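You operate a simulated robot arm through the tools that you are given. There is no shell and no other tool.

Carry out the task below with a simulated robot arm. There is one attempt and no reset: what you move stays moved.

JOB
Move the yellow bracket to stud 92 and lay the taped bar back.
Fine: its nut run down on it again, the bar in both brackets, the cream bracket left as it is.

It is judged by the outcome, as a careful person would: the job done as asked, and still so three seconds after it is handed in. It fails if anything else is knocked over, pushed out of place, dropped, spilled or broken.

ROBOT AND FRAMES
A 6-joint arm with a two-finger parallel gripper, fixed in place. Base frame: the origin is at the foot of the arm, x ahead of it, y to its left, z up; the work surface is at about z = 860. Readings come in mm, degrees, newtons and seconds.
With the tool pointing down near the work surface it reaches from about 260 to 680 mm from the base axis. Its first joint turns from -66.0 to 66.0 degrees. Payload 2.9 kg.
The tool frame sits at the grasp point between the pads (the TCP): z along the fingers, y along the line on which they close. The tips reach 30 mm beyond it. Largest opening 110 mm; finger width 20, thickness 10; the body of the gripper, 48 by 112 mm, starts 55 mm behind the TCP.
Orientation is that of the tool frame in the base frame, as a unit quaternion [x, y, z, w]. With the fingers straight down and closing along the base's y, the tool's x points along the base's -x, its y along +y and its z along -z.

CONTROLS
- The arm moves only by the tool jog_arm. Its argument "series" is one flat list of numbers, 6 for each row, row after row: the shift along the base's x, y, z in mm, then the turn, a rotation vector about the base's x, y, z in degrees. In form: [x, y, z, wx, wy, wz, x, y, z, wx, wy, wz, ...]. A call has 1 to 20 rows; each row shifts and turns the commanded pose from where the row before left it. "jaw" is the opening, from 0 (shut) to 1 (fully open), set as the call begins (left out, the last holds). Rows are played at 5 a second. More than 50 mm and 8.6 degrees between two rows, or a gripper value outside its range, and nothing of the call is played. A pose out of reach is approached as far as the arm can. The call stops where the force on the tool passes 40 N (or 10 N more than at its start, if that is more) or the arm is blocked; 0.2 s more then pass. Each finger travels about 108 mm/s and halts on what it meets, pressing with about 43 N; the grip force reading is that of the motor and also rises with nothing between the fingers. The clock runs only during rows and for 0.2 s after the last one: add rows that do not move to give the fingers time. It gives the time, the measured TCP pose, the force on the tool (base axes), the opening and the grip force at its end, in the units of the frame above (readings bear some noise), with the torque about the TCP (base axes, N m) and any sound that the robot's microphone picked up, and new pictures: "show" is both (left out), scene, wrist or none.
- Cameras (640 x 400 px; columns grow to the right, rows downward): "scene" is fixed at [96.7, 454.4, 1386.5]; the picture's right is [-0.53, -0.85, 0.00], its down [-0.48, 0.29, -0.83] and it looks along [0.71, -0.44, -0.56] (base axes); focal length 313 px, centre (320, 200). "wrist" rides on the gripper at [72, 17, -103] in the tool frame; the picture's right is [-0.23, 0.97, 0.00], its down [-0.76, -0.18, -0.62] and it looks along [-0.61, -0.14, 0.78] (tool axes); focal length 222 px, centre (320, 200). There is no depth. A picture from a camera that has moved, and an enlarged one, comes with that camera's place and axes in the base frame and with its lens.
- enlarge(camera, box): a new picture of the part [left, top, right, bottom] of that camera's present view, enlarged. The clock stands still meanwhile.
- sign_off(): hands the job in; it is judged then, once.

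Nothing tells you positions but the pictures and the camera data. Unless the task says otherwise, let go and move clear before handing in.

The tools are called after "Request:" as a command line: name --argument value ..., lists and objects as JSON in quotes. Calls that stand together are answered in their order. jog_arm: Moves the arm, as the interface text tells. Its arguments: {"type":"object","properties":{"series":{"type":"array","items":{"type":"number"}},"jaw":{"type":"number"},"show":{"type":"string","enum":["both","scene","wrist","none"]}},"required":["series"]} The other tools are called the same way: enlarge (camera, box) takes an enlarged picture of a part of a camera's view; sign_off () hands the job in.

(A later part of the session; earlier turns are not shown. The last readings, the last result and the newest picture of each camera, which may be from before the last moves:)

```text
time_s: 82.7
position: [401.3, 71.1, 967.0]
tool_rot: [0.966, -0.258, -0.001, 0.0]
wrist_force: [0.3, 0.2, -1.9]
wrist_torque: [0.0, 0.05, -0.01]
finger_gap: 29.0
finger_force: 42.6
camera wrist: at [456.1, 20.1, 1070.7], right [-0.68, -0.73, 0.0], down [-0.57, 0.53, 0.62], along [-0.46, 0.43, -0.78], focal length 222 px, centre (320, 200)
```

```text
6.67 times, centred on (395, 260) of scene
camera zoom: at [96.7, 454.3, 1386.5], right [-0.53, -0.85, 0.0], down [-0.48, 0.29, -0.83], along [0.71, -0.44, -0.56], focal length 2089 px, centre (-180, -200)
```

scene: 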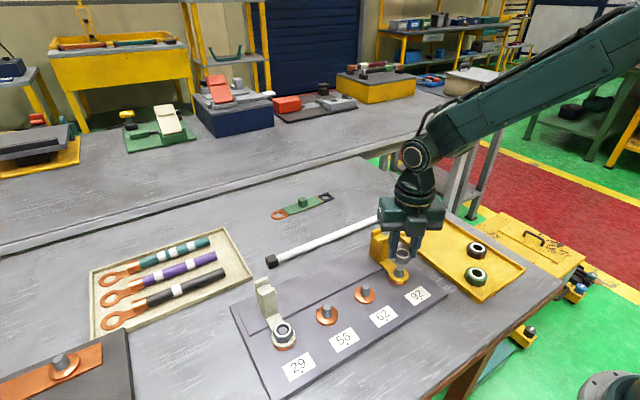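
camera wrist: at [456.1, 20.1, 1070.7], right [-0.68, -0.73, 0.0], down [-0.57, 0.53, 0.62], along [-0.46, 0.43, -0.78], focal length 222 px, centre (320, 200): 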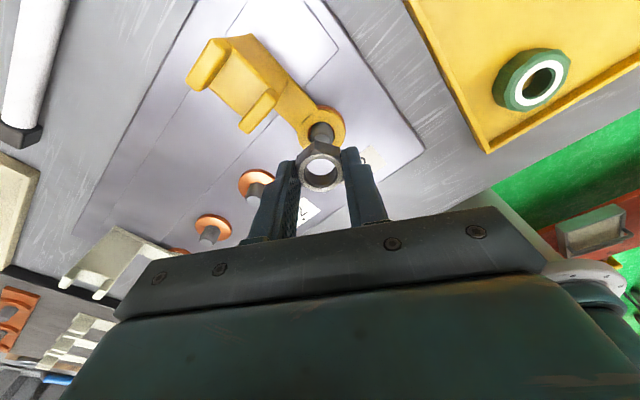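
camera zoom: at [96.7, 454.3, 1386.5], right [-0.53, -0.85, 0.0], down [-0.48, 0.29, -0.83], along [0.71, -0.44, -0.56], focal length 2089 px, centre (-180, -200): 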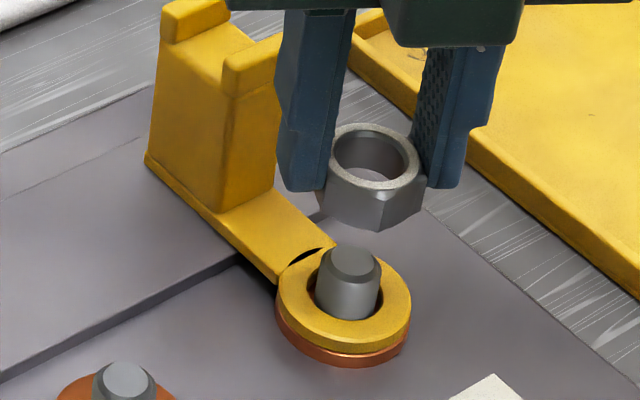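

Request:
enlarge --camera "scene" --box '[380, 240, 420, 270]'

Request:
enlarge --camera "wrist" --box '[290, 100, 354, 140]'

Request:
enlarge --camera "wrist" --box '[288, 150, 352, 190]'

```text
13.33 times, centred on (400, 255) of scene
camera zoom: at [96.7, 454.3, 1386.5], right [-0.53, -0.85, 0.0], down [-0.48, 0.29, -0.83], along [0.71, -0.44, -0.56], focal length 4177 px, centre (-747, -533)
```

zoom: 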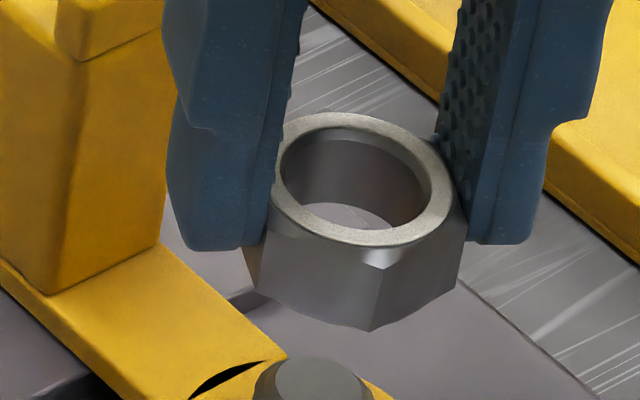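

```text
10.00 times, centred on (322, 120) of wrist
camera zoom: at [456.1, 20.1, 1070.7], right [-0.68, -0.73, 0.0], down [-0.57, 0.53, 0.62], along [-0.46, 0.43, -0.78], focal length 2221 px, centre (300, 1000)
```

zoom: 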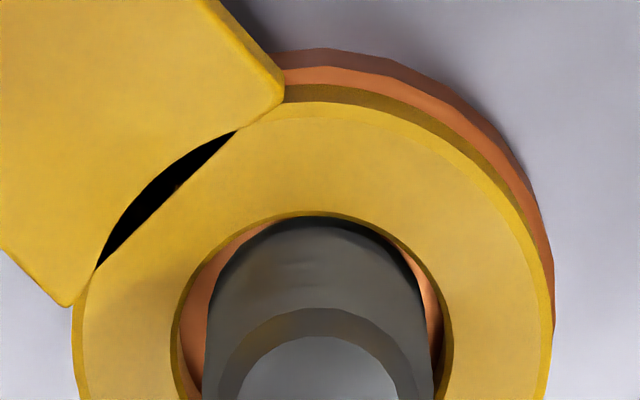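

```text
10.00 times, centred on (320, 170) of wrist
camera zoom: at [456.1, 20.1, 1070.7], right [-0.68, -0.73, 0.0], down [-0.57, 0.53, 0.62], along [-0.46, 0.43, -0.78], focal length 2221 px, centre (320, 500)
```

zoom: 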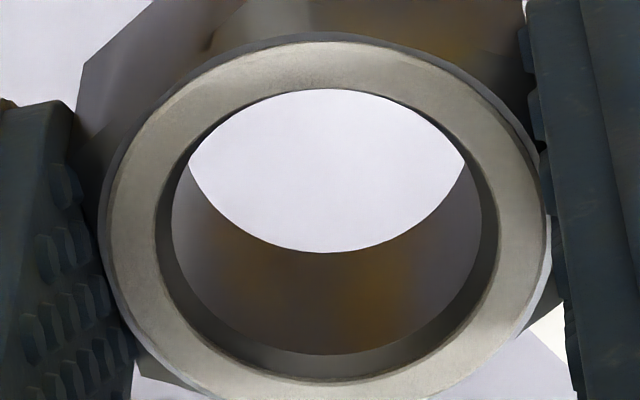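

The nut is nearly above stud 92, but I want the centring precisely. I'll take views at two more yaw angles, turning in the air.

Request:
jog_arm --series '[0, 0, 0, 0, 0, -8.182, 0, 0, 0, 0, 0, -8.182, 0, 0, 0, 0, 0, -8.182, 0, 0, 0, 0, 0, -8.182, 0, 0, 0, 0, 0, -8.182, 0, 0, 0, 0, 0, -8.182, 0, 0, 0, 0, 0, -8.182, 0, 0, 0, 0, 0, -8.182, 0, 0, 0, 0, 0, -8.182, 0, 0, 0, 0, 0, -8.182, 0, 0, 0, 0, 0, -8.18, 0, 0, 0, 0, 0, 0]' --show "wrist"

Request:
enlarge --camera "wrist" --box '[288, 100, 352, 140]'

Request:
enlarge --camera "wrist" --box '[288, 150, 352, 190]'

Request:
jog_arm --series '[0, 0, 0, 0, 0, -8.182, 0, 0, 0, 0, 0, -8.182, 0, 0, 0, 0, 0, -8.182, 0, 0, 0, 0, 0, -8.182, 0, 0, 0, 0, 0, -8.182, 0, 0, 0, 0, 0, -8.182, 0, 0, 0, 0, 0, -8.182, 0, 0, 0, 0, 0, -8.182, 0, 0, 0, 0, 0, -8.182, 0, 0, 0, 0, 0, -8.182, 0, 0, 0, 0, 0, -8.18, 0, 0, 0, 0, 0, 0]' --show "wrist"

Request:
enlarge --camera "wrist" --box '[288, 100, 352, 140]'

Request:
enlarge --camera "wrist" --box '[288, 150, 352, 190]'

```text
time_s: 85.3
position: [399.8, 68.9, 966.7]
tool_rot: [-0.5, 0.866, 0.0, 0.0]
wrist_force: [0.1, -0.8, -0.2]
wrist_torque: [0.0, 0.0, -0.02]
finger_gap: 29.1
finger_force: 42.3
camera wrist: at [350.6, 15.6, 1070.7], right [-0.73, 0.68, 0.0], down [0.54, 0.57, 0.62], along [0.43, 0.46, -0.78], focal length 222 px, centre (320, 200)
```

wrist: 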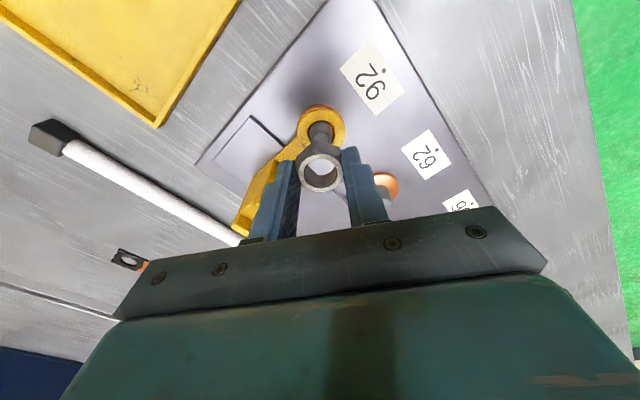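

```text
10.00 times, centred on (320, 120) of wrist
camera zoom: at [350.6, 15.6, 1070.7], right [-0.73, 0.68, 0.0], down [0.54, 0.57, 0.62], along [0.43, 0.46, -0.78], focal length 2221 px, centre (320, 1000)
```

zoom: 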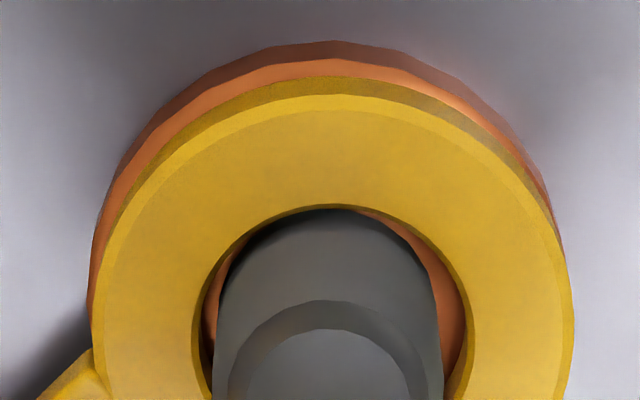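

```text
10.00 times, centred on (320, 170) of wrist
camera zoom: at [350.6, 15.6, 1070.7], right [-0.73, 0.68, 0.0], down [0.54, 0.57, 0.62], along [0.43, 0.46, -0.78], focal length 2221 px, centre (320, 500)
```

zoom: 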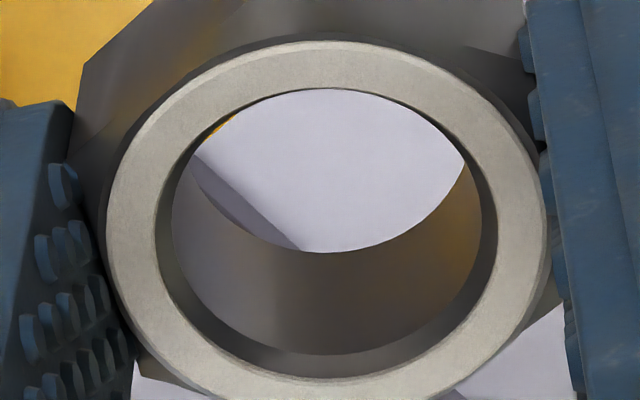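

```text
time_s: 87.9
position: [400.0, 70.2, 964.7]
tool_rot: [0.259, 0.966, 0.0, 0.001]
wrist_force: [0.0, -0.4, -0.3]
wrist_torque: [-0.01, -0.02, 0.0]
finger_gap: 28.8
finger_force: 42.8
camera wrist: at [347.5, 121.4, 1069.2], right [0.68, 0.73, 0.0], down [0.57, -0.54, 0.62], along [0.46, -0.43, -0.78], focal length 222 px, centre (320, 200)
```

wrist: 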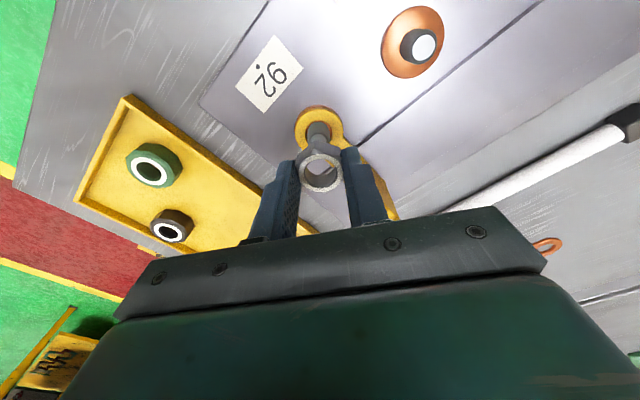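

```text
10.00 times, centred on (320, 120) of wrist
camera zoom: at [347.5, 121.4, 1069.2], right [0.68, 0.73, 0.0], down [0.57, -0.54, 0.62], along [0.46, -0.43, -0.78], focal length 2221 px, centre (320, 1000)
```

zoom: 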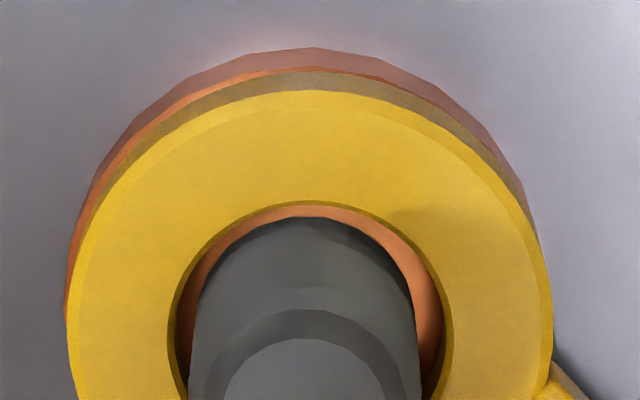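

```text
10.00 times, centred on (320, 170) of wrist
camera zoom: at [347.5, 121.4, 1069.2], right [0.68, 0.73, 0.0], down [0.57, -0.54, 0.62], along [0.46, -0.43, -0.78], focal length 2221 px, centre (320, 500)
```

zoom: 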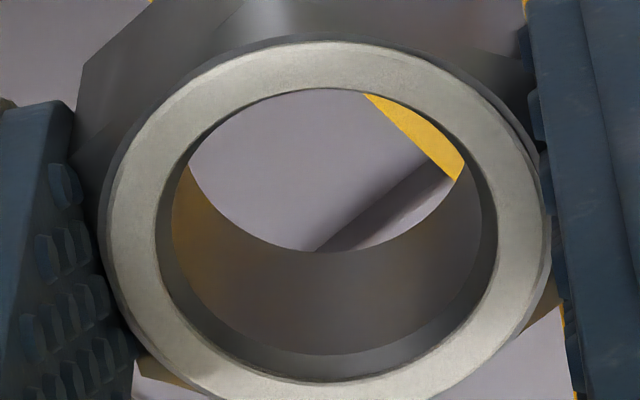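

Stud 92's axis is at (−1.35, −0.7) mm from the tool axis. I'll correct that and turn back to yaw 150°.

Request:
jog_arm --series '[-1.3, -0.7, 0, 0, 0, 8.2, 0, 0, 0, 0, 0, 8.2, 0, 0, 0, 0, 0, 8.2, 0, 0, 0, 0, 0, 8.2, 0, 0, 0, 0, 0, 8.2, 0, 0, 0, 0, 0, 8.2, 0, 0, 0, 0, 0, 8.2, 0, 0, 0, 0, 0, 8.2, 0, 0, 0, 0, 0, 8.2, 0, 0, 0, 0, 0, 8.2, 0, 0, 0, 0, 0, 8.2, 0, 0, 0, 0, 0, 8.2, 0, 0, 0, 0, 0, 8.2, 0, 0, 0, 0, 0, 8.2, 0, 0, 0, 0, 0, 8.2, 0, 0, 0, 0, 0, 8.2, 0, 0, 0, 0, 0, 8.2, 0, 0, 0, 0, 0, 8.2, 0, 0, 0, 0, 0, 8.2, 0, 0, 0, 0, 0, 8.2]' --show "none"

Request:
jog_arm --series '[0, 0, 0, 0, 0, 8, 0, 0, 0, 0, 0, 8, 0, 0, -8, 0, 0, 0, 0, 0, -6, 0, 0, 0, 0, 0, 0, 0, 0, 0]'

Request:
enlarge --camera "scene" --box '[370, 235, 430, 285]'

Request:
enlarge --camera "wrist" --box '[272, 110, 368, 170]'

```text
time_s: 92.1
position: [399.5, 68.2, 965.8]
tool_rot: [0.921, -0.389, -0.001, -0.001]
wrist_force: [0.0, 0.0, 0.5]
wrist_torque: [0.03, 0.01, 0.01]
finger_gap: 28.9
finger_force: 43.1
```

```text
time_s: 93.3
position: [400.7, 68.3, 953.6]
tool_rot: [0.966, -0.258, -0.001, 0.0]
wrist_force: [0.1, -0.1, -1.0]
wrist_torque: [-0.05, 0.02, 0.02]
finger_gap: 28.9
finger_force: 42.0
camera wrist: at [455.2, 17.9, 1056.4], right [-0.68, -0.73, 0.0], down [-0.57, 0.53, 0.62], along [-0.46, 0.43, -0.78], focal length 222 px, centre (320, 200)
```

scene: 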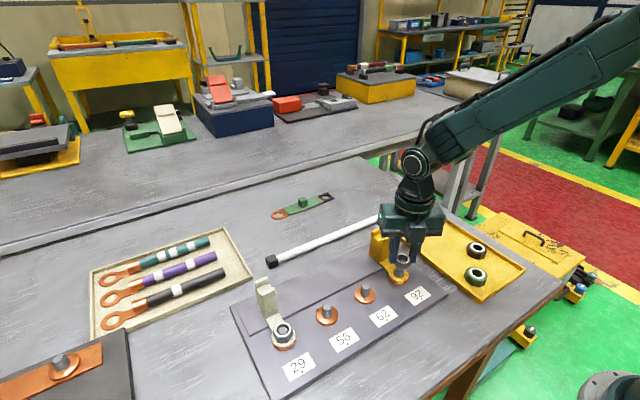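
wrist: 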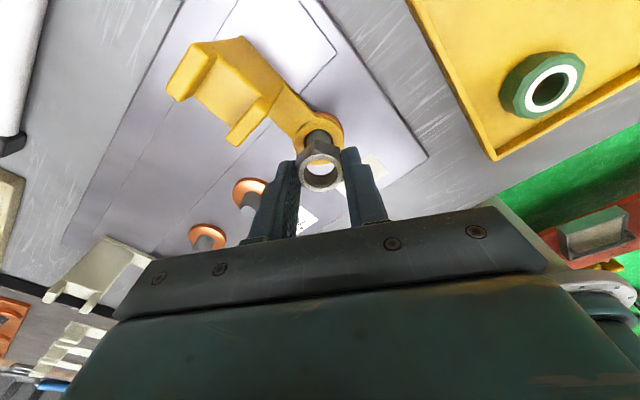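

```text
8.00 times, centred on (400, 260) of scene
camera zoom: at [96.7, 454.4, 1386.5], right [-0.53, -0.85, 0.0], down [-0.48, 0.29, -0.83], along [0.71, -0.44, -0.56], focal length 2506 px, centre (-320, -280)
```

zoom: 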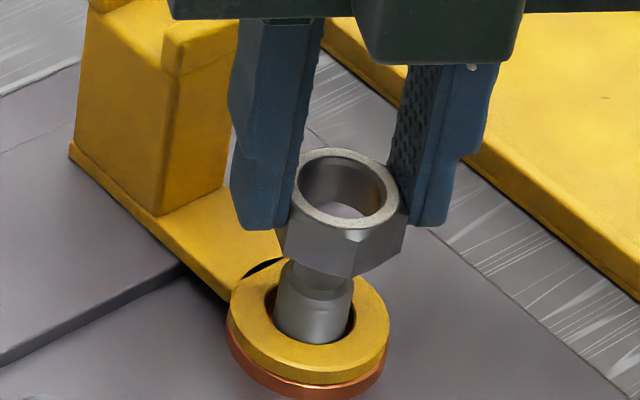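

```text
6.67 times, centred on (320, 140) of wrist
camera zoom: at [455.2, 17.9, 1056.4], right [-0.68, -0.73, 0.0], down [-0.57, 0.53, 0.62], along [-0.46, 0.43, -0.78], focal length 1481 px, centre (320, 600)
```

zoom: 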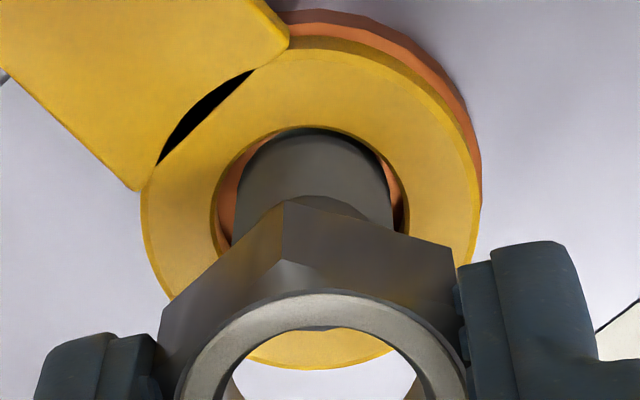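

Request:
enlarge --camera "wrist" --box '[288, 110, 352, 150]'

Request:
enlarge --camera "wrist" --box '[288, 150, 352, 190]'

Request:
enlarge --camera "scene" --box '[384, 250, 424, 280]'

```text
10.00 times, centred on (320, 130) of wrist
camera zoom: at [455.2, 17.9, 1056.4], right [-0.68, -0.73, 0.0], down [-0.57, 0.53, 0.62], along [-0.46, 0.43, -0.78], focal length 2221 px, centre (320, 900)
```

zoom: 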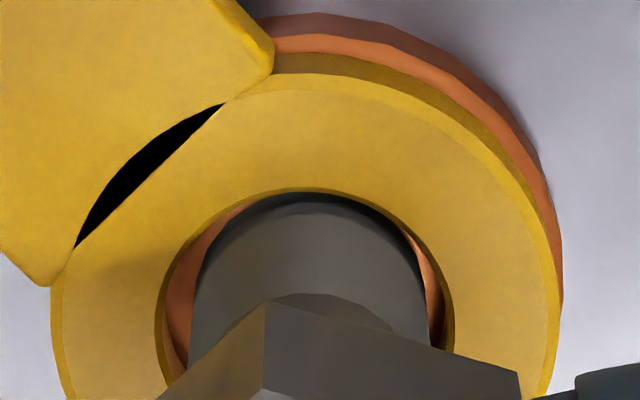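

```text
10.00 times, centred on (320, 170) of wrist
camera zoom: at [455.2, 17.9, 1056.4], right [-0.68, -0.73, 0.0], down [-0.57, 0.53, 0.62], along [-0.46, 0.43, -0.78], focal length 2221 px, centre (320, 500)
```

zoom: 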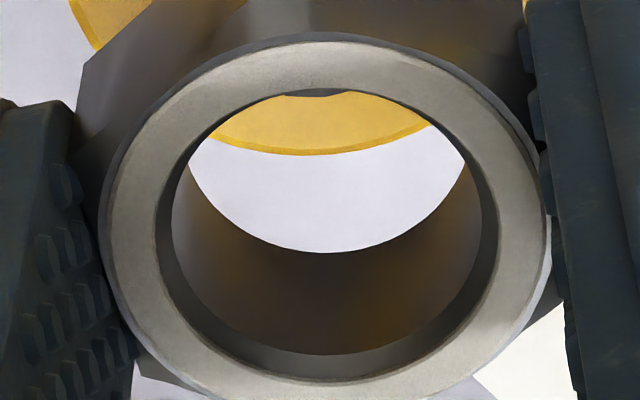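

```text
13.33 times, centred on (404, 265) of scene
camera zoom: at [96.7, 454.4, 1386.5], right [-0.53, -0.85, 0.0], down [-0.48, 0.29, -0.83], along [0.71, -0.44, -0.56], focal length 4177 px, centre (-800, -667)
```

zoom: 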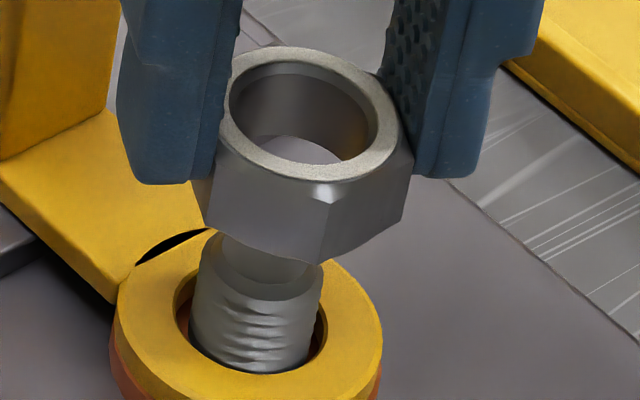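

Request:
jog_arm --series '[0, 1.2, 0, 0, 0, 0, 0, 0, 0, 0, 0, 0, 0, 0, 0, 0, 0, 0]' --show "none"

Request:
enlarge --camera "wrist" --box '[288, 110, 352, 150]'

Request:
enlarge --camera "scene" --box '[384, 250, 424, 280]'

```text
time_s: 94.1
position: [400.5, 70.7, 953.1]
tool_rot: [0.966, -0.258, -0.001, 0.0]
wrist_force: [0.0, -0.2, -0.4]
wrist_torque: [0.04, -0.01, -0.03]
finger_gap: 28.9
finger_force: 43.2
```

```text
10.00 times, centred on (320, 130) of wrist
camera zoom: at [455.1, 19.3, 1055.7], right [-0.68, -0.73, 0.0], down [-0.57, 0.53, 0.62], along [-0.46, 0.43, -0.78], focal length 2221 px, centre (320, 900)
```

zoom: 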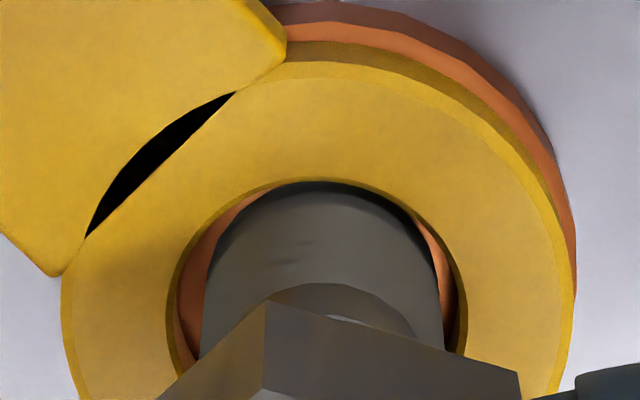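

```text
13.33 times, centred on (404, 265) of scene
camera zoom: at [96.7, 454.4, 1386.5], right [-0.53, -0.85, 0.0], down [-0.48, 0.29, -0.83], along [0.71, -0.44, -0.56], focal length 4177 px, centre (-800, -667)
```

zoom: 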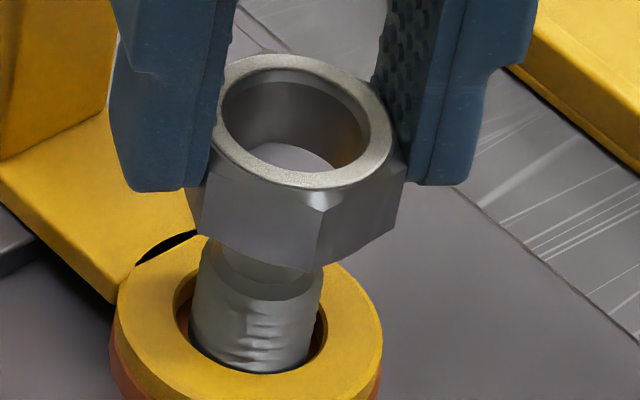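

Aligned in this view. I'll add a small half-correction and lower the nut toward the stud's tip, watching force.

Request:
jog_arm --series '[0.3, -0.2, -4, 0, 0, 0, 0, 0, -4, 0, 0, 0, 0, 0, -2, 0, 0, 0, 0, 0, 0, 0, 0, 0]' --show "none"

Request:
enlarge --camera "wrist" --box '[272, 120, 368, 200]'

Request:
enlarge --camera "scene" --box '[384, 250, 424, 280]'

```text
time_s: 95.1
position: [400.0, 69.7, 942.9]
tool_rot: [0.966, -0.259, -0.001, 0.0]
wrist_force: [0.7, -0.1, -0.4]
wrist_torque: [-0.01, 0.01, -0.01]
finger_gap: 29.0
finger_force: 43.0
```

```text
5.00 times, centred on (320, 160) of wrist
camera zoom: at [455.4, 19.4, 1046.0], right [-0.68, -0.73, 0.0], down [-0.57, 0.53, 0.62], along [-0.46, 0.43, -0.78], focal length 1111 px, centre (320, 400)
```

zoom: 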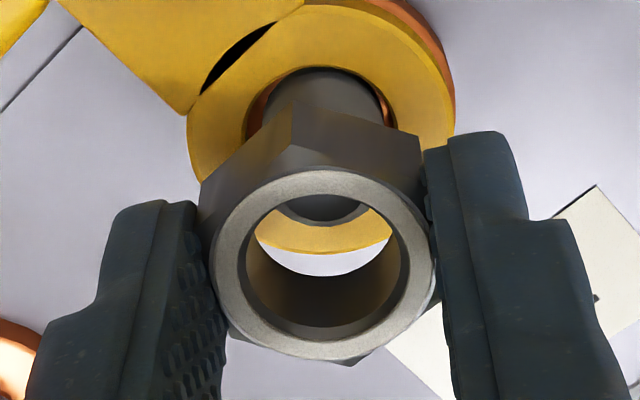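

```text
13.33 times, centred on (404, 265) of scene
camera zoom: at [96.7, 454.4, 1386.5], right [-0.53, -0.85, 0.0], down [-0.48, 0.29, -0.83], along [0.71, -0.44, -0.56], focal length 4177 px, centre (-800, -667)
```

zoom: 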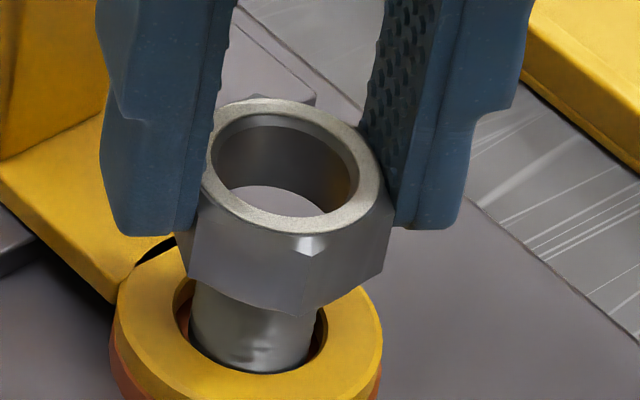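

The through-hole view shows the nut is held about 2.8 mm off the tool axis, so it sits about (−2, +1.7) mm from the stud. I'll shift to correct that and check again.

Request:
jog_arm --series '[2.0, -1.6, 0, 0, 0, 0, 0, 0, 0, 0, 0, 0, 0, 0, 0, 0, 0, 0]' --show "none"

Request:
enlarge --camera "wrist" --box '[272, 120, 368, 200]'

Request:
enlarge --camera "scene" --box '[384, 250, 424, 280]'

```text
time_s: 95.9
position: [401.0, 69.2, 942.2]
tool_rot: [0.966, -0.258, -0.001, -0.001]
wrist_force: [-0.2, -0.2, -0.9]
wrist_torque: [0.0, 0.01, 0.04]
finger_gap: 29.0
finger_force: 43.1
```

```text
5.00 times, centred on (320, 160) of wrist
camera zoom: at [457.1, 18.1, 1046.3], right [-0.68, -0.73, 0.0], down [-0.57, 0.53, 0.62], along [-0.46, 0.43, -0.78], focal length 1111 px, centre (320, 400)
```

zoom: 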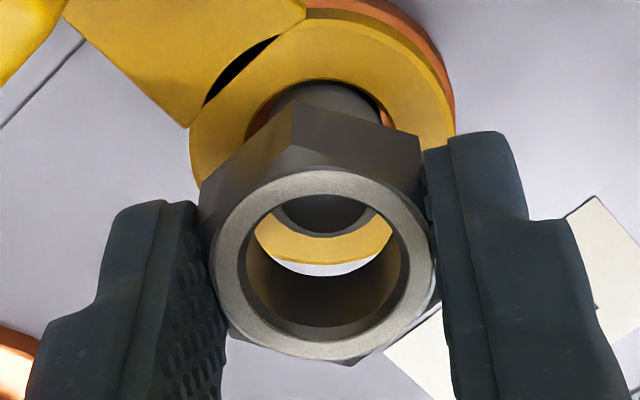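

```text
13.33 times, centred on (404, 265) of scene
camera zoom: at [96.7, 454.4, 1386.5], right [-0.53, -0.85, 0.0], down [-0.48, 0.29, -0.83], along [0.71, -0.44, -0.56], focal length 4177 px, centre (-800, -667)
```

zoom: 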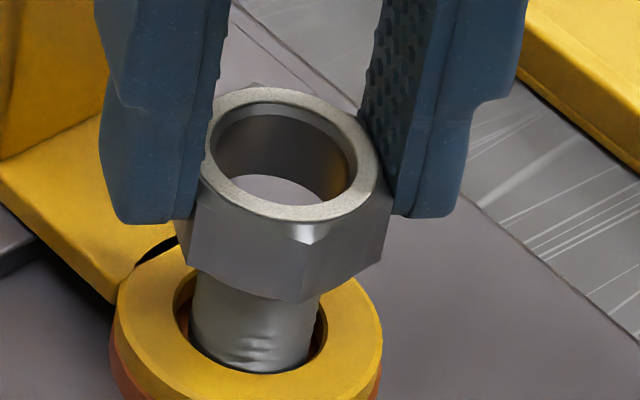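

I want a second, orthogonal view before threading, so I'll raise a little and turn to yaw 60°, where the wrist and scene cameras see perpendicular directions.

Request:
jog_arm --series '[0, 0, 4, 0, 0, -8.182, 0, 0, 0, 0, 0, -8.182, 0, 0, 0, 0, 0, -8.182, 0, 0, 0, 0, 0, -8.182, 0, 0, 0, 0, 0, -8.182, 0, 0, 0, 0, 0, -8.182, 0, 0, 0, 0, 0, -8.182, 0, 0, 0, 0, 0, -8.182, 0, 0, 0, 0, 0, -8.182, 0, 0, 0, 0, 0, -8.182, 0, 0, 0, 0, 0, -8.18, 0, 0, 0, 0, 0, 0, 0, 0, 0, 0, 0, 0]' --show "wrist"

Request:
enlarge --camera "wrist" --box '[272, 120, 368, 200]'

Request:
enlarge --camera "scene" --box '[384, 250, 424, 280]'

```text
time_s: 98.7
position: [401.8, 68.3, 945.2]
tool_rot: [-0.5, 0.866, 0.001, 0.0]
wrist_force: [0.0, 0.6, -0.5]
wrist_torque: [0.03, 0.0, 0.01]
finger_gap: 29.3
finger_force: 43.1
camera wrist: at [351.9, 14.3, 1049.8], right [-0.73, 0.68, 0.0], down [0.53, 0.57, 0.62], along [0.43, 0.46, -0.78], focal length 222 px, centre (320, 200)
```

wrist: 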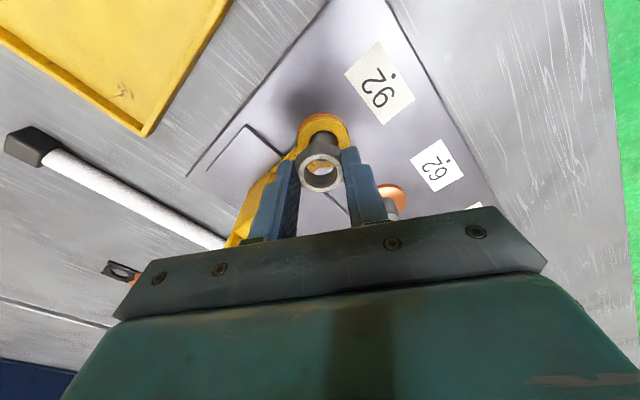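

```text
5.00 times, centred on (320, 160) of wrist
camera zoom: at [351.9, 14.3, 1049.8], right [-0.73, 0.68, 0.0], down [0.53, 0.57, 0.62], along [0.43, 0.46, -0.78], focal length 1111 px, centre (320, 400)
```

zoom: 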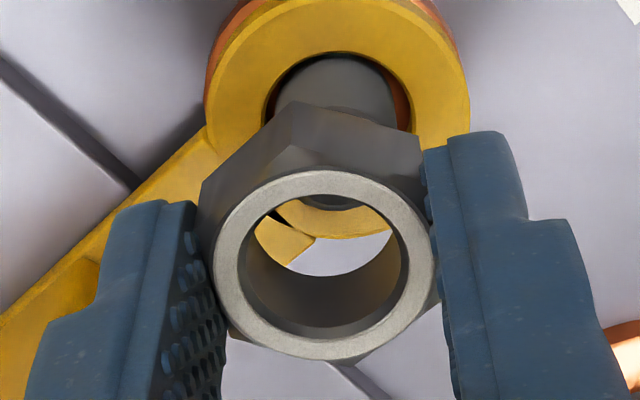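

```text
13.33 times, centred on (404, 265) of scene
camera zoom: at [96.7, 454.4, 1386.5], right [-0.53, -0.85, 0.0], down [-0.48, 0.29, -0.83], along [0.71, -0.44, -0.56], focal length 4177 px, centre (-800, -667)
```

zoom: 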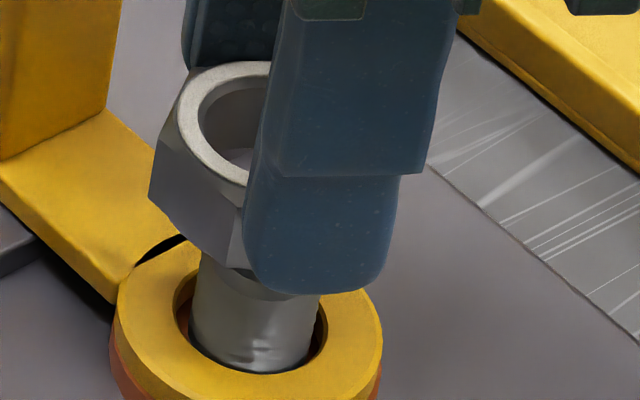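

The side-on scene view shows the nut sits about 5.5 mm off-centre in the pads, so it's displaced roughly (+4.9, +2.1) mm from the stud. I'll move the nut over the stud axis here at yaw 60° and re-verify.

Request:
jog_arm --series '[-2.45, -1.05, 0, 0, 0, 0, -2.45, -1.05, 0, 0, 0, 0, 0, 0, 0, 0, 0, 0]' --show "none"

Request:
enlarge --camera "wrist" --box '[272, 120, 368, 200]'

Request:
enlarge --camera "scene" --box '[384, 250, 424, 280]'

```text
time_s: 99.5
position: [398.0, 67.8, 945.7]
tool_rot: [-0.501, 0.866, 0.0, 0.001]
wrist_force: [0.2, -1.1, -0.9]
wrist_torque: [-0.02, -0.01, -0.01]
finger_gap: 29.1
finger_force: 43.0
```

```text
5.00 times, centred on (320, 160) of wrist
camera zoom: at [346.9, 12.1, 1049.9], right [-0.73, 0.68, 0.0], down [0.53, 0.57, 0.62], along [0.43, 0.46, -0.78], focal length 1111 px, centre (320, 400)
```

zoom: 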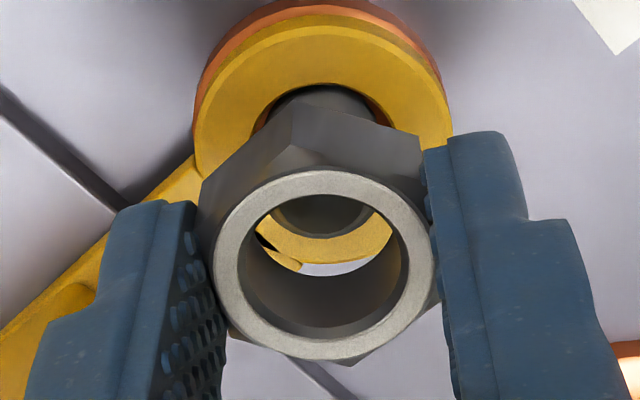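

```text
13.33 times, centred on (404, 265) of scene
camera zoom: at [96.7, 454.4, 1386.5], right [-0.53, -0.85, 0.0], down [-0.48, 0.29, -0.83], along [0.71, -0.44, -0.56], focal length 4177 px, centre (-800, -667)
```

zoom: 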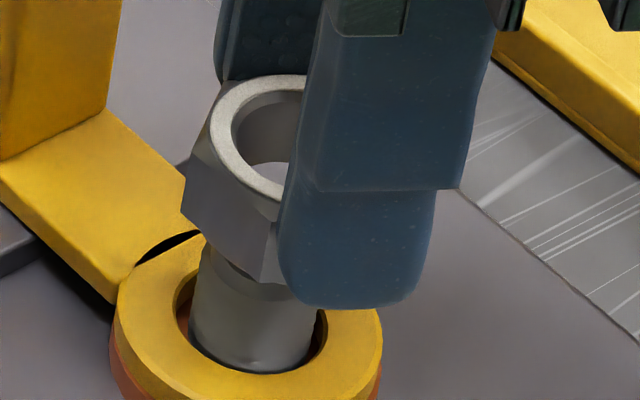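

Nearly coaxial; a remaining ~1.4 mm correction in the scene's right direction. I'll apply it and lower toward the stud tip.

Request:
jog_arm --series '[1.0, 1.0, -2, 0, 0, 0, 0, 0, -2, 0, 0, 0, 0, 0, 0, 0, 0, 0]' --show "none"

Request:
enlarge --camera "wrist" --box '[272, 120, 368, 200]'

Request:
enlarge --camera "scene" --box '[384, 250, 424, 280]'

```text
time_s: 100.3
position: [397.9, 67.6, 942.5]
tool_rot: [-0.501, 0.866, 0.0, 0.001]
wrist_force: [0.5, -0.6, -0.7]
wrist_torque: [0.02, -0.01, 0.02]
finger_gap: 29.1
finger_force: 43.5
```

```text
5.00 times, centred on (320, 160) of wrist
camera zoom: at [348.2, 13.1, 1045.9], right [-0.73, 0.68, 0.0], down [0.53, 0.57, 0.62], along [0.43, 0.46, -0.78], focal length 1111 px, centre (320, 400)
```

zoom: 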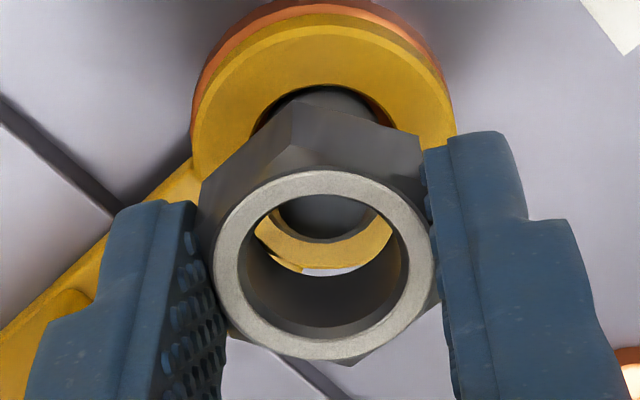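

```text
13.33 times, centred on (404, 265) of scene
camera zoom: at [96.7, 454.4, 1386.5], right [-0.53, -0.85, 0.0], down [-0.48, 0.29, -0.83], along [0.71, -0.44, -0.56], focal length 4177 px, centre (-800, -667)
```

zoom: 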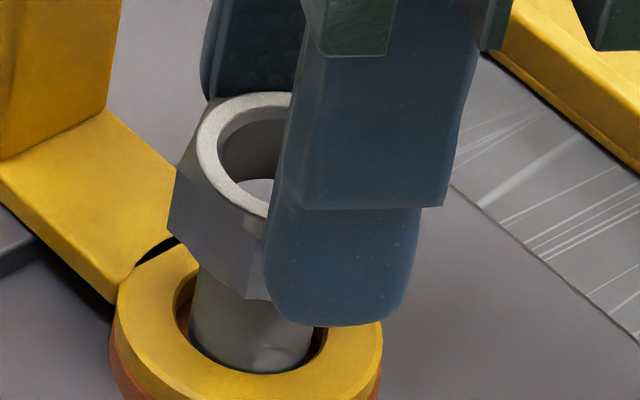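

Both cameras now agree the nut is coaxial with stud 92. I'll lower in small steps, checking force.

Request:
jog_arm --series '[0, 0, -1.5, 0, 0, 0, 0, 0, -1.5, 0, 0, 0, 0, 0, 0, 0, 0, 0]' --show "none"

Request:
jog_arm --series '[0, 0, -1.5, 0, 0, 0, 0, 0, -1.5, 0, 0, 0, 0, 0, 0, 0, 0, 0]' --show "none"

Request:
enlarge --camera "wrist" --box '[272, 120, 368, 200]'

Request:
enlarge --camera "scene" --box '[384, 255, 424, 285]'

```text
time_s: 101.1
position: [397.4, 66.9, 939.4]
tool_rot: [-0.501, 0.866, 0.001, 0.001]
wrist_force: [-0.2, -0.3, -0.2]
wrist_torque: [0.01, 0.0, -0.02]
finger_gap: 28.8
finger_force: 43.3
```

```text
time_s: 101.9
position: [398.6, 69.1, 935.3]
tool_rot: [-0.501, 0.866, 0.0, 0.0]
wrist_force: [0.0, -0.7, 0.2]
wrist_torque: [0.03, -0.01, -0.03]
finger_gap: 28.9
finger_force: 43.3
```

```text
5.00 times, centred on (320, 160) of wrist
camera zoom: at [347.7, 13.1, 1039.8], right [-0.73, 0.68, 0.0], down [0.53, 0.57, 0.62], along [0.43, 0.46, -0.78], focal length 1111 px, centre (320, 400)
```

zoom: 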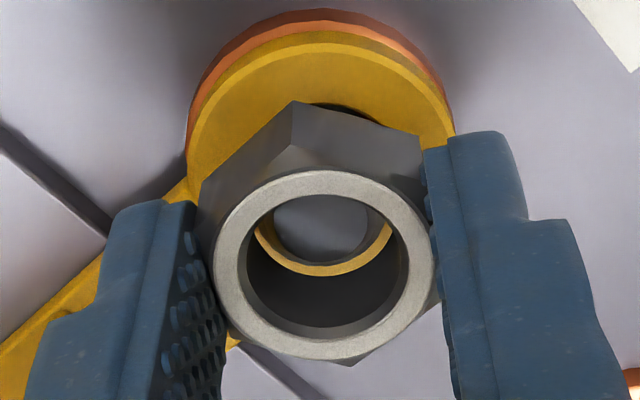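

```text
13.33 times, centred on (404, 270) of scene
camera zoom: at [96.7, 454.4, 1386.5], right [-0.53, -0.85, 0.0], down [-0.48, 0.29, -0.83], along [0.71, -0.44, -0.56], focal length 4177 px, centre (-800, -733)
```

zoom: 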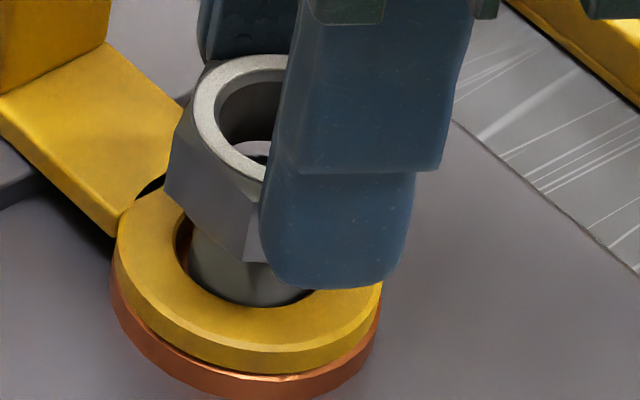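

The stud tip is entering the nut's bore. Continuing down in small steps.

Request:
jog_arm --series '[0, 0, -1, 0, 0, 0, 0, 0, -1, 0, 0, 0, 0, 0, 0, 0, 0, 0]' --show "none"

Request:
jog_arm --series '[0, 0, -1, 0, 0, 0, 0, 0, -1, 0, 0, 0, 0, 0, 0, 0, 0, 0]' --show "none"

Request:
enlarge --camera "wrist" --box '[272, 120, 368, 200]'

Request:
enlarge --camera "scene" --box '[384, 255, 424, 285]'

```text
time_s: 102.7
position: [397.6, 67.3, 933.8]
tool_rot: [-0.501, 0.865, 0.001, 0.001]
wrist_force: [0.9, 0.0, -0.4]
wrist_torque: [0.01, -0.01, -0.03]
finger_gap: 29.2
finger_force: 43.3
```

```text
time_s: 103.5
position: [398.4, 68.1, 931.5]
tool_rot: [-0.5, 0.866, 0.0, 0.001]
wrist_force: [-0.6, 0.5, -0.7]
wrist_torque: [0.01, 0.02, -0.01]
finger_gap: 29.1
finger_force: 42.8
```

```text
5.00 times, centred on (320, 160) of wrist
camera zoom: at [348.0, 12.7, 1036.0], right [-0.73, 0.68, 0.0], down [0.53, 0.57, 0.62], along [0.43, 0.46, -0.78], focal length 1111 px, centre (320, 400)
```

zoom: 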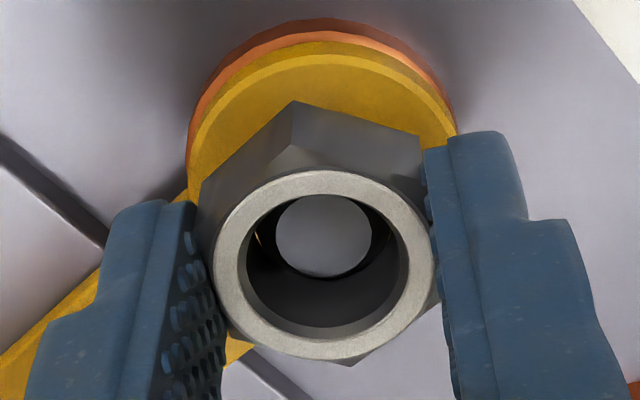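

```text
13.33 times, centred on (404, 270) of scene
camera zoom: at [96.7, 454.4, 1386.5], right [-0.53, -0.85, 0.0], down [-0.48, 0.29, -0.83], along [0.71, -0.44, -0.56], focal length 4177 px, centre (-800, -733)
```

zoom: 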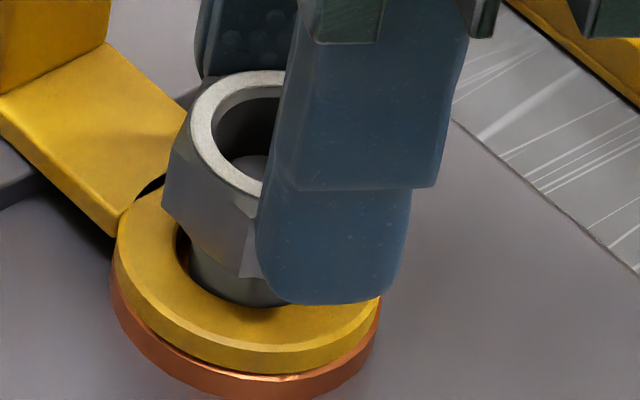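

The stud is inside the bore with no contact force. I'll continue down until it meets the thread.

Request:
jog_arm --series '[0, 0, -0.7, 0, 0, 0, 0, 0, -0.7, 0, 0, 0, 0, 0, 0, 0, 0, 0]' --show "none"

Request:
jog_arm --series '[0, 0, -0.6, 0, 0, 0, 0, 0, -0.6, 0, 0, 0, 0, 0, 0, 0, 0, 0]' --show "none"

Request:
enlarge --camera "wrist" --box '[272, 120, 368, 200]'

Request:
enlarge --camera "scene" --box '[384, 255, 424, 285]'

```text
time_s: 104.3
position: [398.8, 67.1, 929.8]
tool_rot: [-0.501, 0.865, 0.0, 0.001]
wrist_force: [0.1, -0.2, -0.4]
wrist_torque: [-0.02, 0.02, 0.01]
finger_gap: 29.0
finger_force: 43.5
```

```text
time_s: 105.1
position: [399.7, 68.9, 929.9]
tool_rot: [-0.501, 0.865, 0.0, 0.001]
wrist_force: [-0.3, 0.6, 0.4]
wrist_torque: [0.01, 0.01, 0.02]
finger_gap: 29.1
finger_force: 43.4
```

```text
5.00 times, centred on (320, 160) of wrist
camera zoom: at [347.8, 13.1, 1033.6], right [-0.73, 0.68, 0.0], down [0.53, 0.57, 0.62], along [0.43, 0.46, -0.78], focal length 1111 px, centre (320, 400)
```

zoom: 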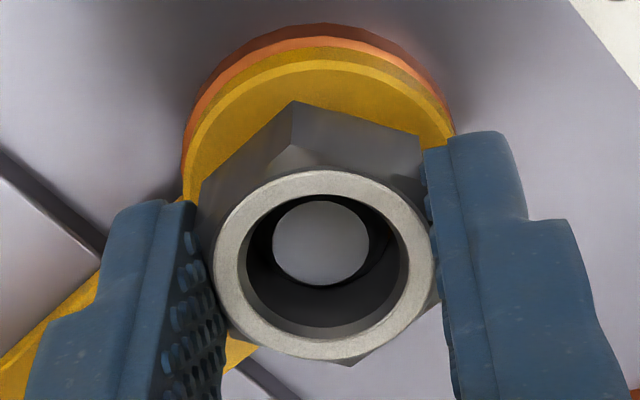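

```text
13.33 times, centred on (404, 270) of scene
camera zoom: at [96.7, 454.4, 1386.5], right [-0.53, -0.85, 0.0], down [-0.48, 0.29, -0.83], along [0.71, -0.44, -0.56], focal length 4177 px, centre (-800, -733)
```

zoom: 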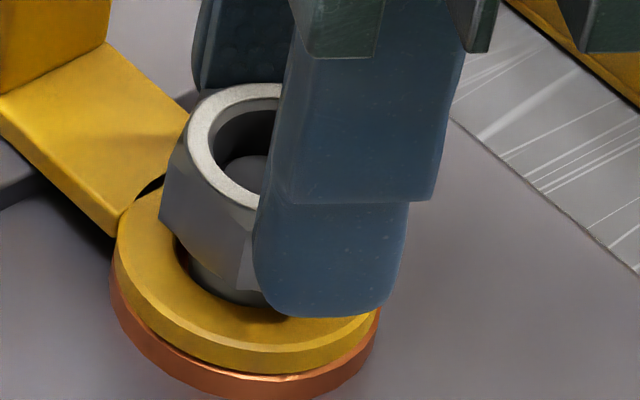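

Request:
jog_arm --series '[0, 0, -0.7, 0, 0, 0, 0, 0, -0.7, 0, 0, 0, 0, 0, 0, 0, 0, 0]' --show "none"

Request:
jog_arm --series '[0, 0, -0.7, 0, 0, 0, 0, 0, -0.7, 0, 0, 0, 0, 0, 0, 0, 0, 0]' --show "none"

Request:
enlarge --camera "scene" --box '[384, 255, 424, 285]'

```text
time_s: 105.9
position: [398.4, 69.0, 928.4]
tool_rot: [-0.501, 0.865, 0.0, 0.002]
wrist_force: [11.1, 4.5, -0.5]
wrist_torque: [-0.07, -0.08, 0.02]
finger_gap: 29.4
finger_force: 42.9
```

```text
time_s: 106.7
position: [398.8, 68.6, 926.8]
tool_rot: [-0.5, 0.866, 0.0, 0.003]
wrist_force: [5.4, 4.5, 31.5]
wrist_torque: [0.15, -0.08, -0.02]
finger_gap: 29.0
finger_force: 43.1
```

```text
13.33 times, centred on (404, 270) of scene
camera zoom: at [96.5, 454.4, 1386.6], right [-0.53, -0.85, 0.0], down [-0.48, 0.29, -0.83], along [0.71, -0.44, -0.56], focal length 4177 px, centre (-800, -733)
```

zoom: 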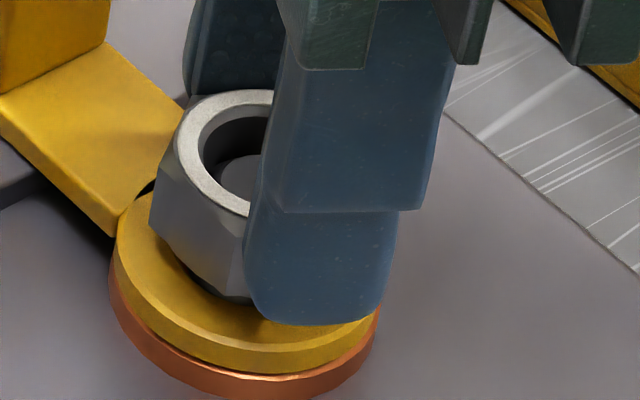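

The nut has met the thread (up-force 31 N). I'll ease the pressure, release it (it stays on the stud), re-centre on the stud axis and regrip properly.

Request:
jog_arm --series '[0, 0, 1.3, 0, 0, 0, 0, 0, 0, 0, 0, 0]' --show "none"

Request:
jog_arm --series '[0, 0, 0, 0, 0, 0, 0, 0, 0, 0, 0, 0, 0, 0, 0, 0, 0, 0]' --jaw 0.45 --show "wrist"

Request:
enlarge --camera "wrist" --box '[272, 120, 368, 200]'

Request:
enlarge --camera "scene" --box '[384, 255, 424, 285]'

```text
time_s: 107.3
position: [399.1, 68.6, 927.9]
tool_rot: [-0.501, 0.865, 0.001, 0.001]
wrist_force: [14.4, 3.9, 10.8]
wrist_torque: [0.23, -0.49, -0.03]
finger_gap: 29.0
finger_force: 43.4
```

```text
time_s: 108.1
position: [397.0, 68.4, 928.5]
tool_rot: [-0.501, 0.865, 0.001, -0.001]
wrist_force: [-0.3, -0.4, 0.4]
wrist_torque: [0.01, -0.03, -0.02]
finger_gap: 49.3
finger_force: 0.0
camera wrist: at [347.2, 13.3, 1031.3], right [-0.73, 0.68, 0.0], down [0.53, 0.57, 0.62], along [0.42, 0.46, -0.78], focal length 222 px, centre (320, 200)
```

wrist: 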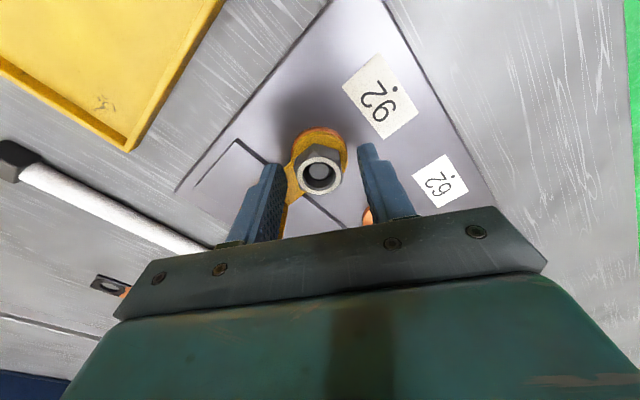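

```text
5.00 times, centred on (320, 160) of wrist
camera zoom: at [347.2, 13.3, 1031.3], right [-0.73, 0.68, 0.0], down [0.53, 0.57, 0.62], along [0.42, 0.46, -0.78], focal length 1111 px, centre (320, 400)
```

zoom: 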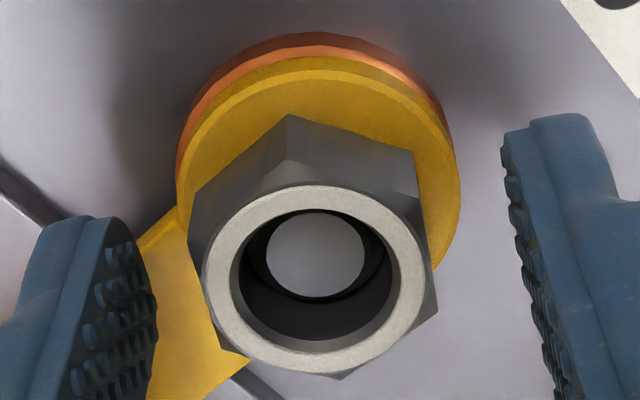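

```text
13.33 times, centred on (404, 270) of scene
camera zoom: at [96.7, 454.4, 1386.5], right [-0.53, -0.85, 0.0], down [-0.48, 0.29, -0.83], along [0.71, -0.44, -0.56], focal length 4177 px, centre (-800, -733)
```

zoom: 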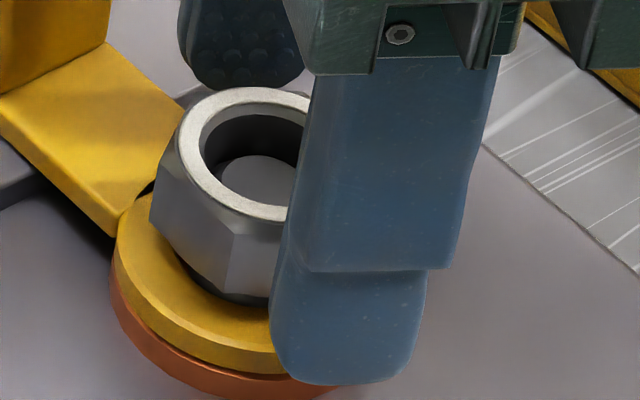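

The nut stands level on the stud. I'll re-centre the open gripper on the stud axis, rotate to yaw 120° for clockwise travel, and check.

Request:
jog_arm --series '[1.4, 1.1, 0, 0, 0, 0, 1.4, 1.1, 0, 0, 0, 7.5, 0, 0, 0, 0, 0, 7.5, 0, 0, 0, 0, 0, 7.5, 0, 0, 0, 0, 0, 7.5, 0, 0, 0, 0, 0, 7.5, 0, 0, 0, 0, 0, 7.5, 0, 0, 0, 0, 0, 7.5, 0, 0, 0, 0, 0, 7.5, 0, 0, -1.5, 0, 0, 0, 0, 0, 0, 0, 0, 0]' --show "wrist"

Request:
enlarge --camera "wrist" --box '[272, 120, 368, 200]'

Request:
enlarge --camera "scene" --box '[374, 245, 434, 290]'

```text
time_s: 110.5
position: [401.9, 70.3, 926.6]
tool_rot: [0.866, -0.499, -0.002, -0.002]
wrist_force: [-0.1, 0.0, -0.5]
wrist_torque: [-0.01, 0.03, 0.03]
finger_gap: 49.7
finger_force: 0.0
camera wrist: at [424.1, -0.8, 1030.9], right [-0.96, -0.29, 0.0], down [-0.23, 0.75, 0.62], along [-0.18, 0.6, -0.78], focal length 222 px, centre (320, 200)
```

wrist: 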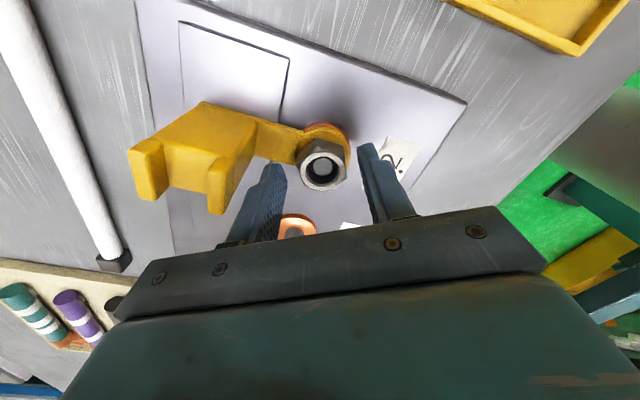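

```text
5.00 times, centred on (320, 160) of wrist
camera zoom: at [424.1, -0.8, 1030.9], right [-0.96, -0.29, 0.0], down [-0.23, 0.75, 0.62], along [-0.18, 0.6, -0.78], focal length 1111 px, centre (320, 400)
```

zoom: 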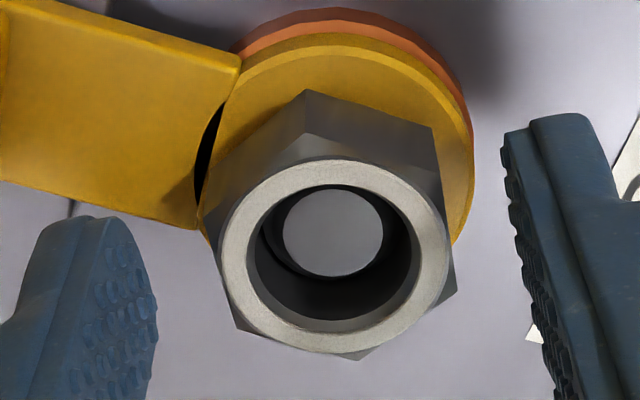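

```text
8.89 times, centred on (404, 268) of scene
camera zoom: at [96.7, 454.4, 1386.5], right [-0.53, -0.85, 0.0], down [-0.48, 0.29, -0.83], along [0.71, -0.44, -0.56], focal length 2785 px, centre (-427, -400)
```

zoom: 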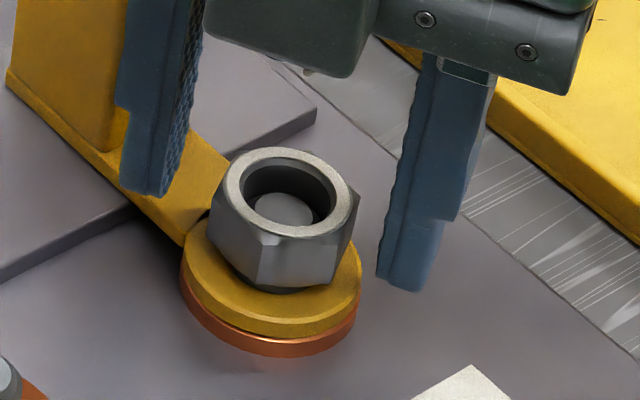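

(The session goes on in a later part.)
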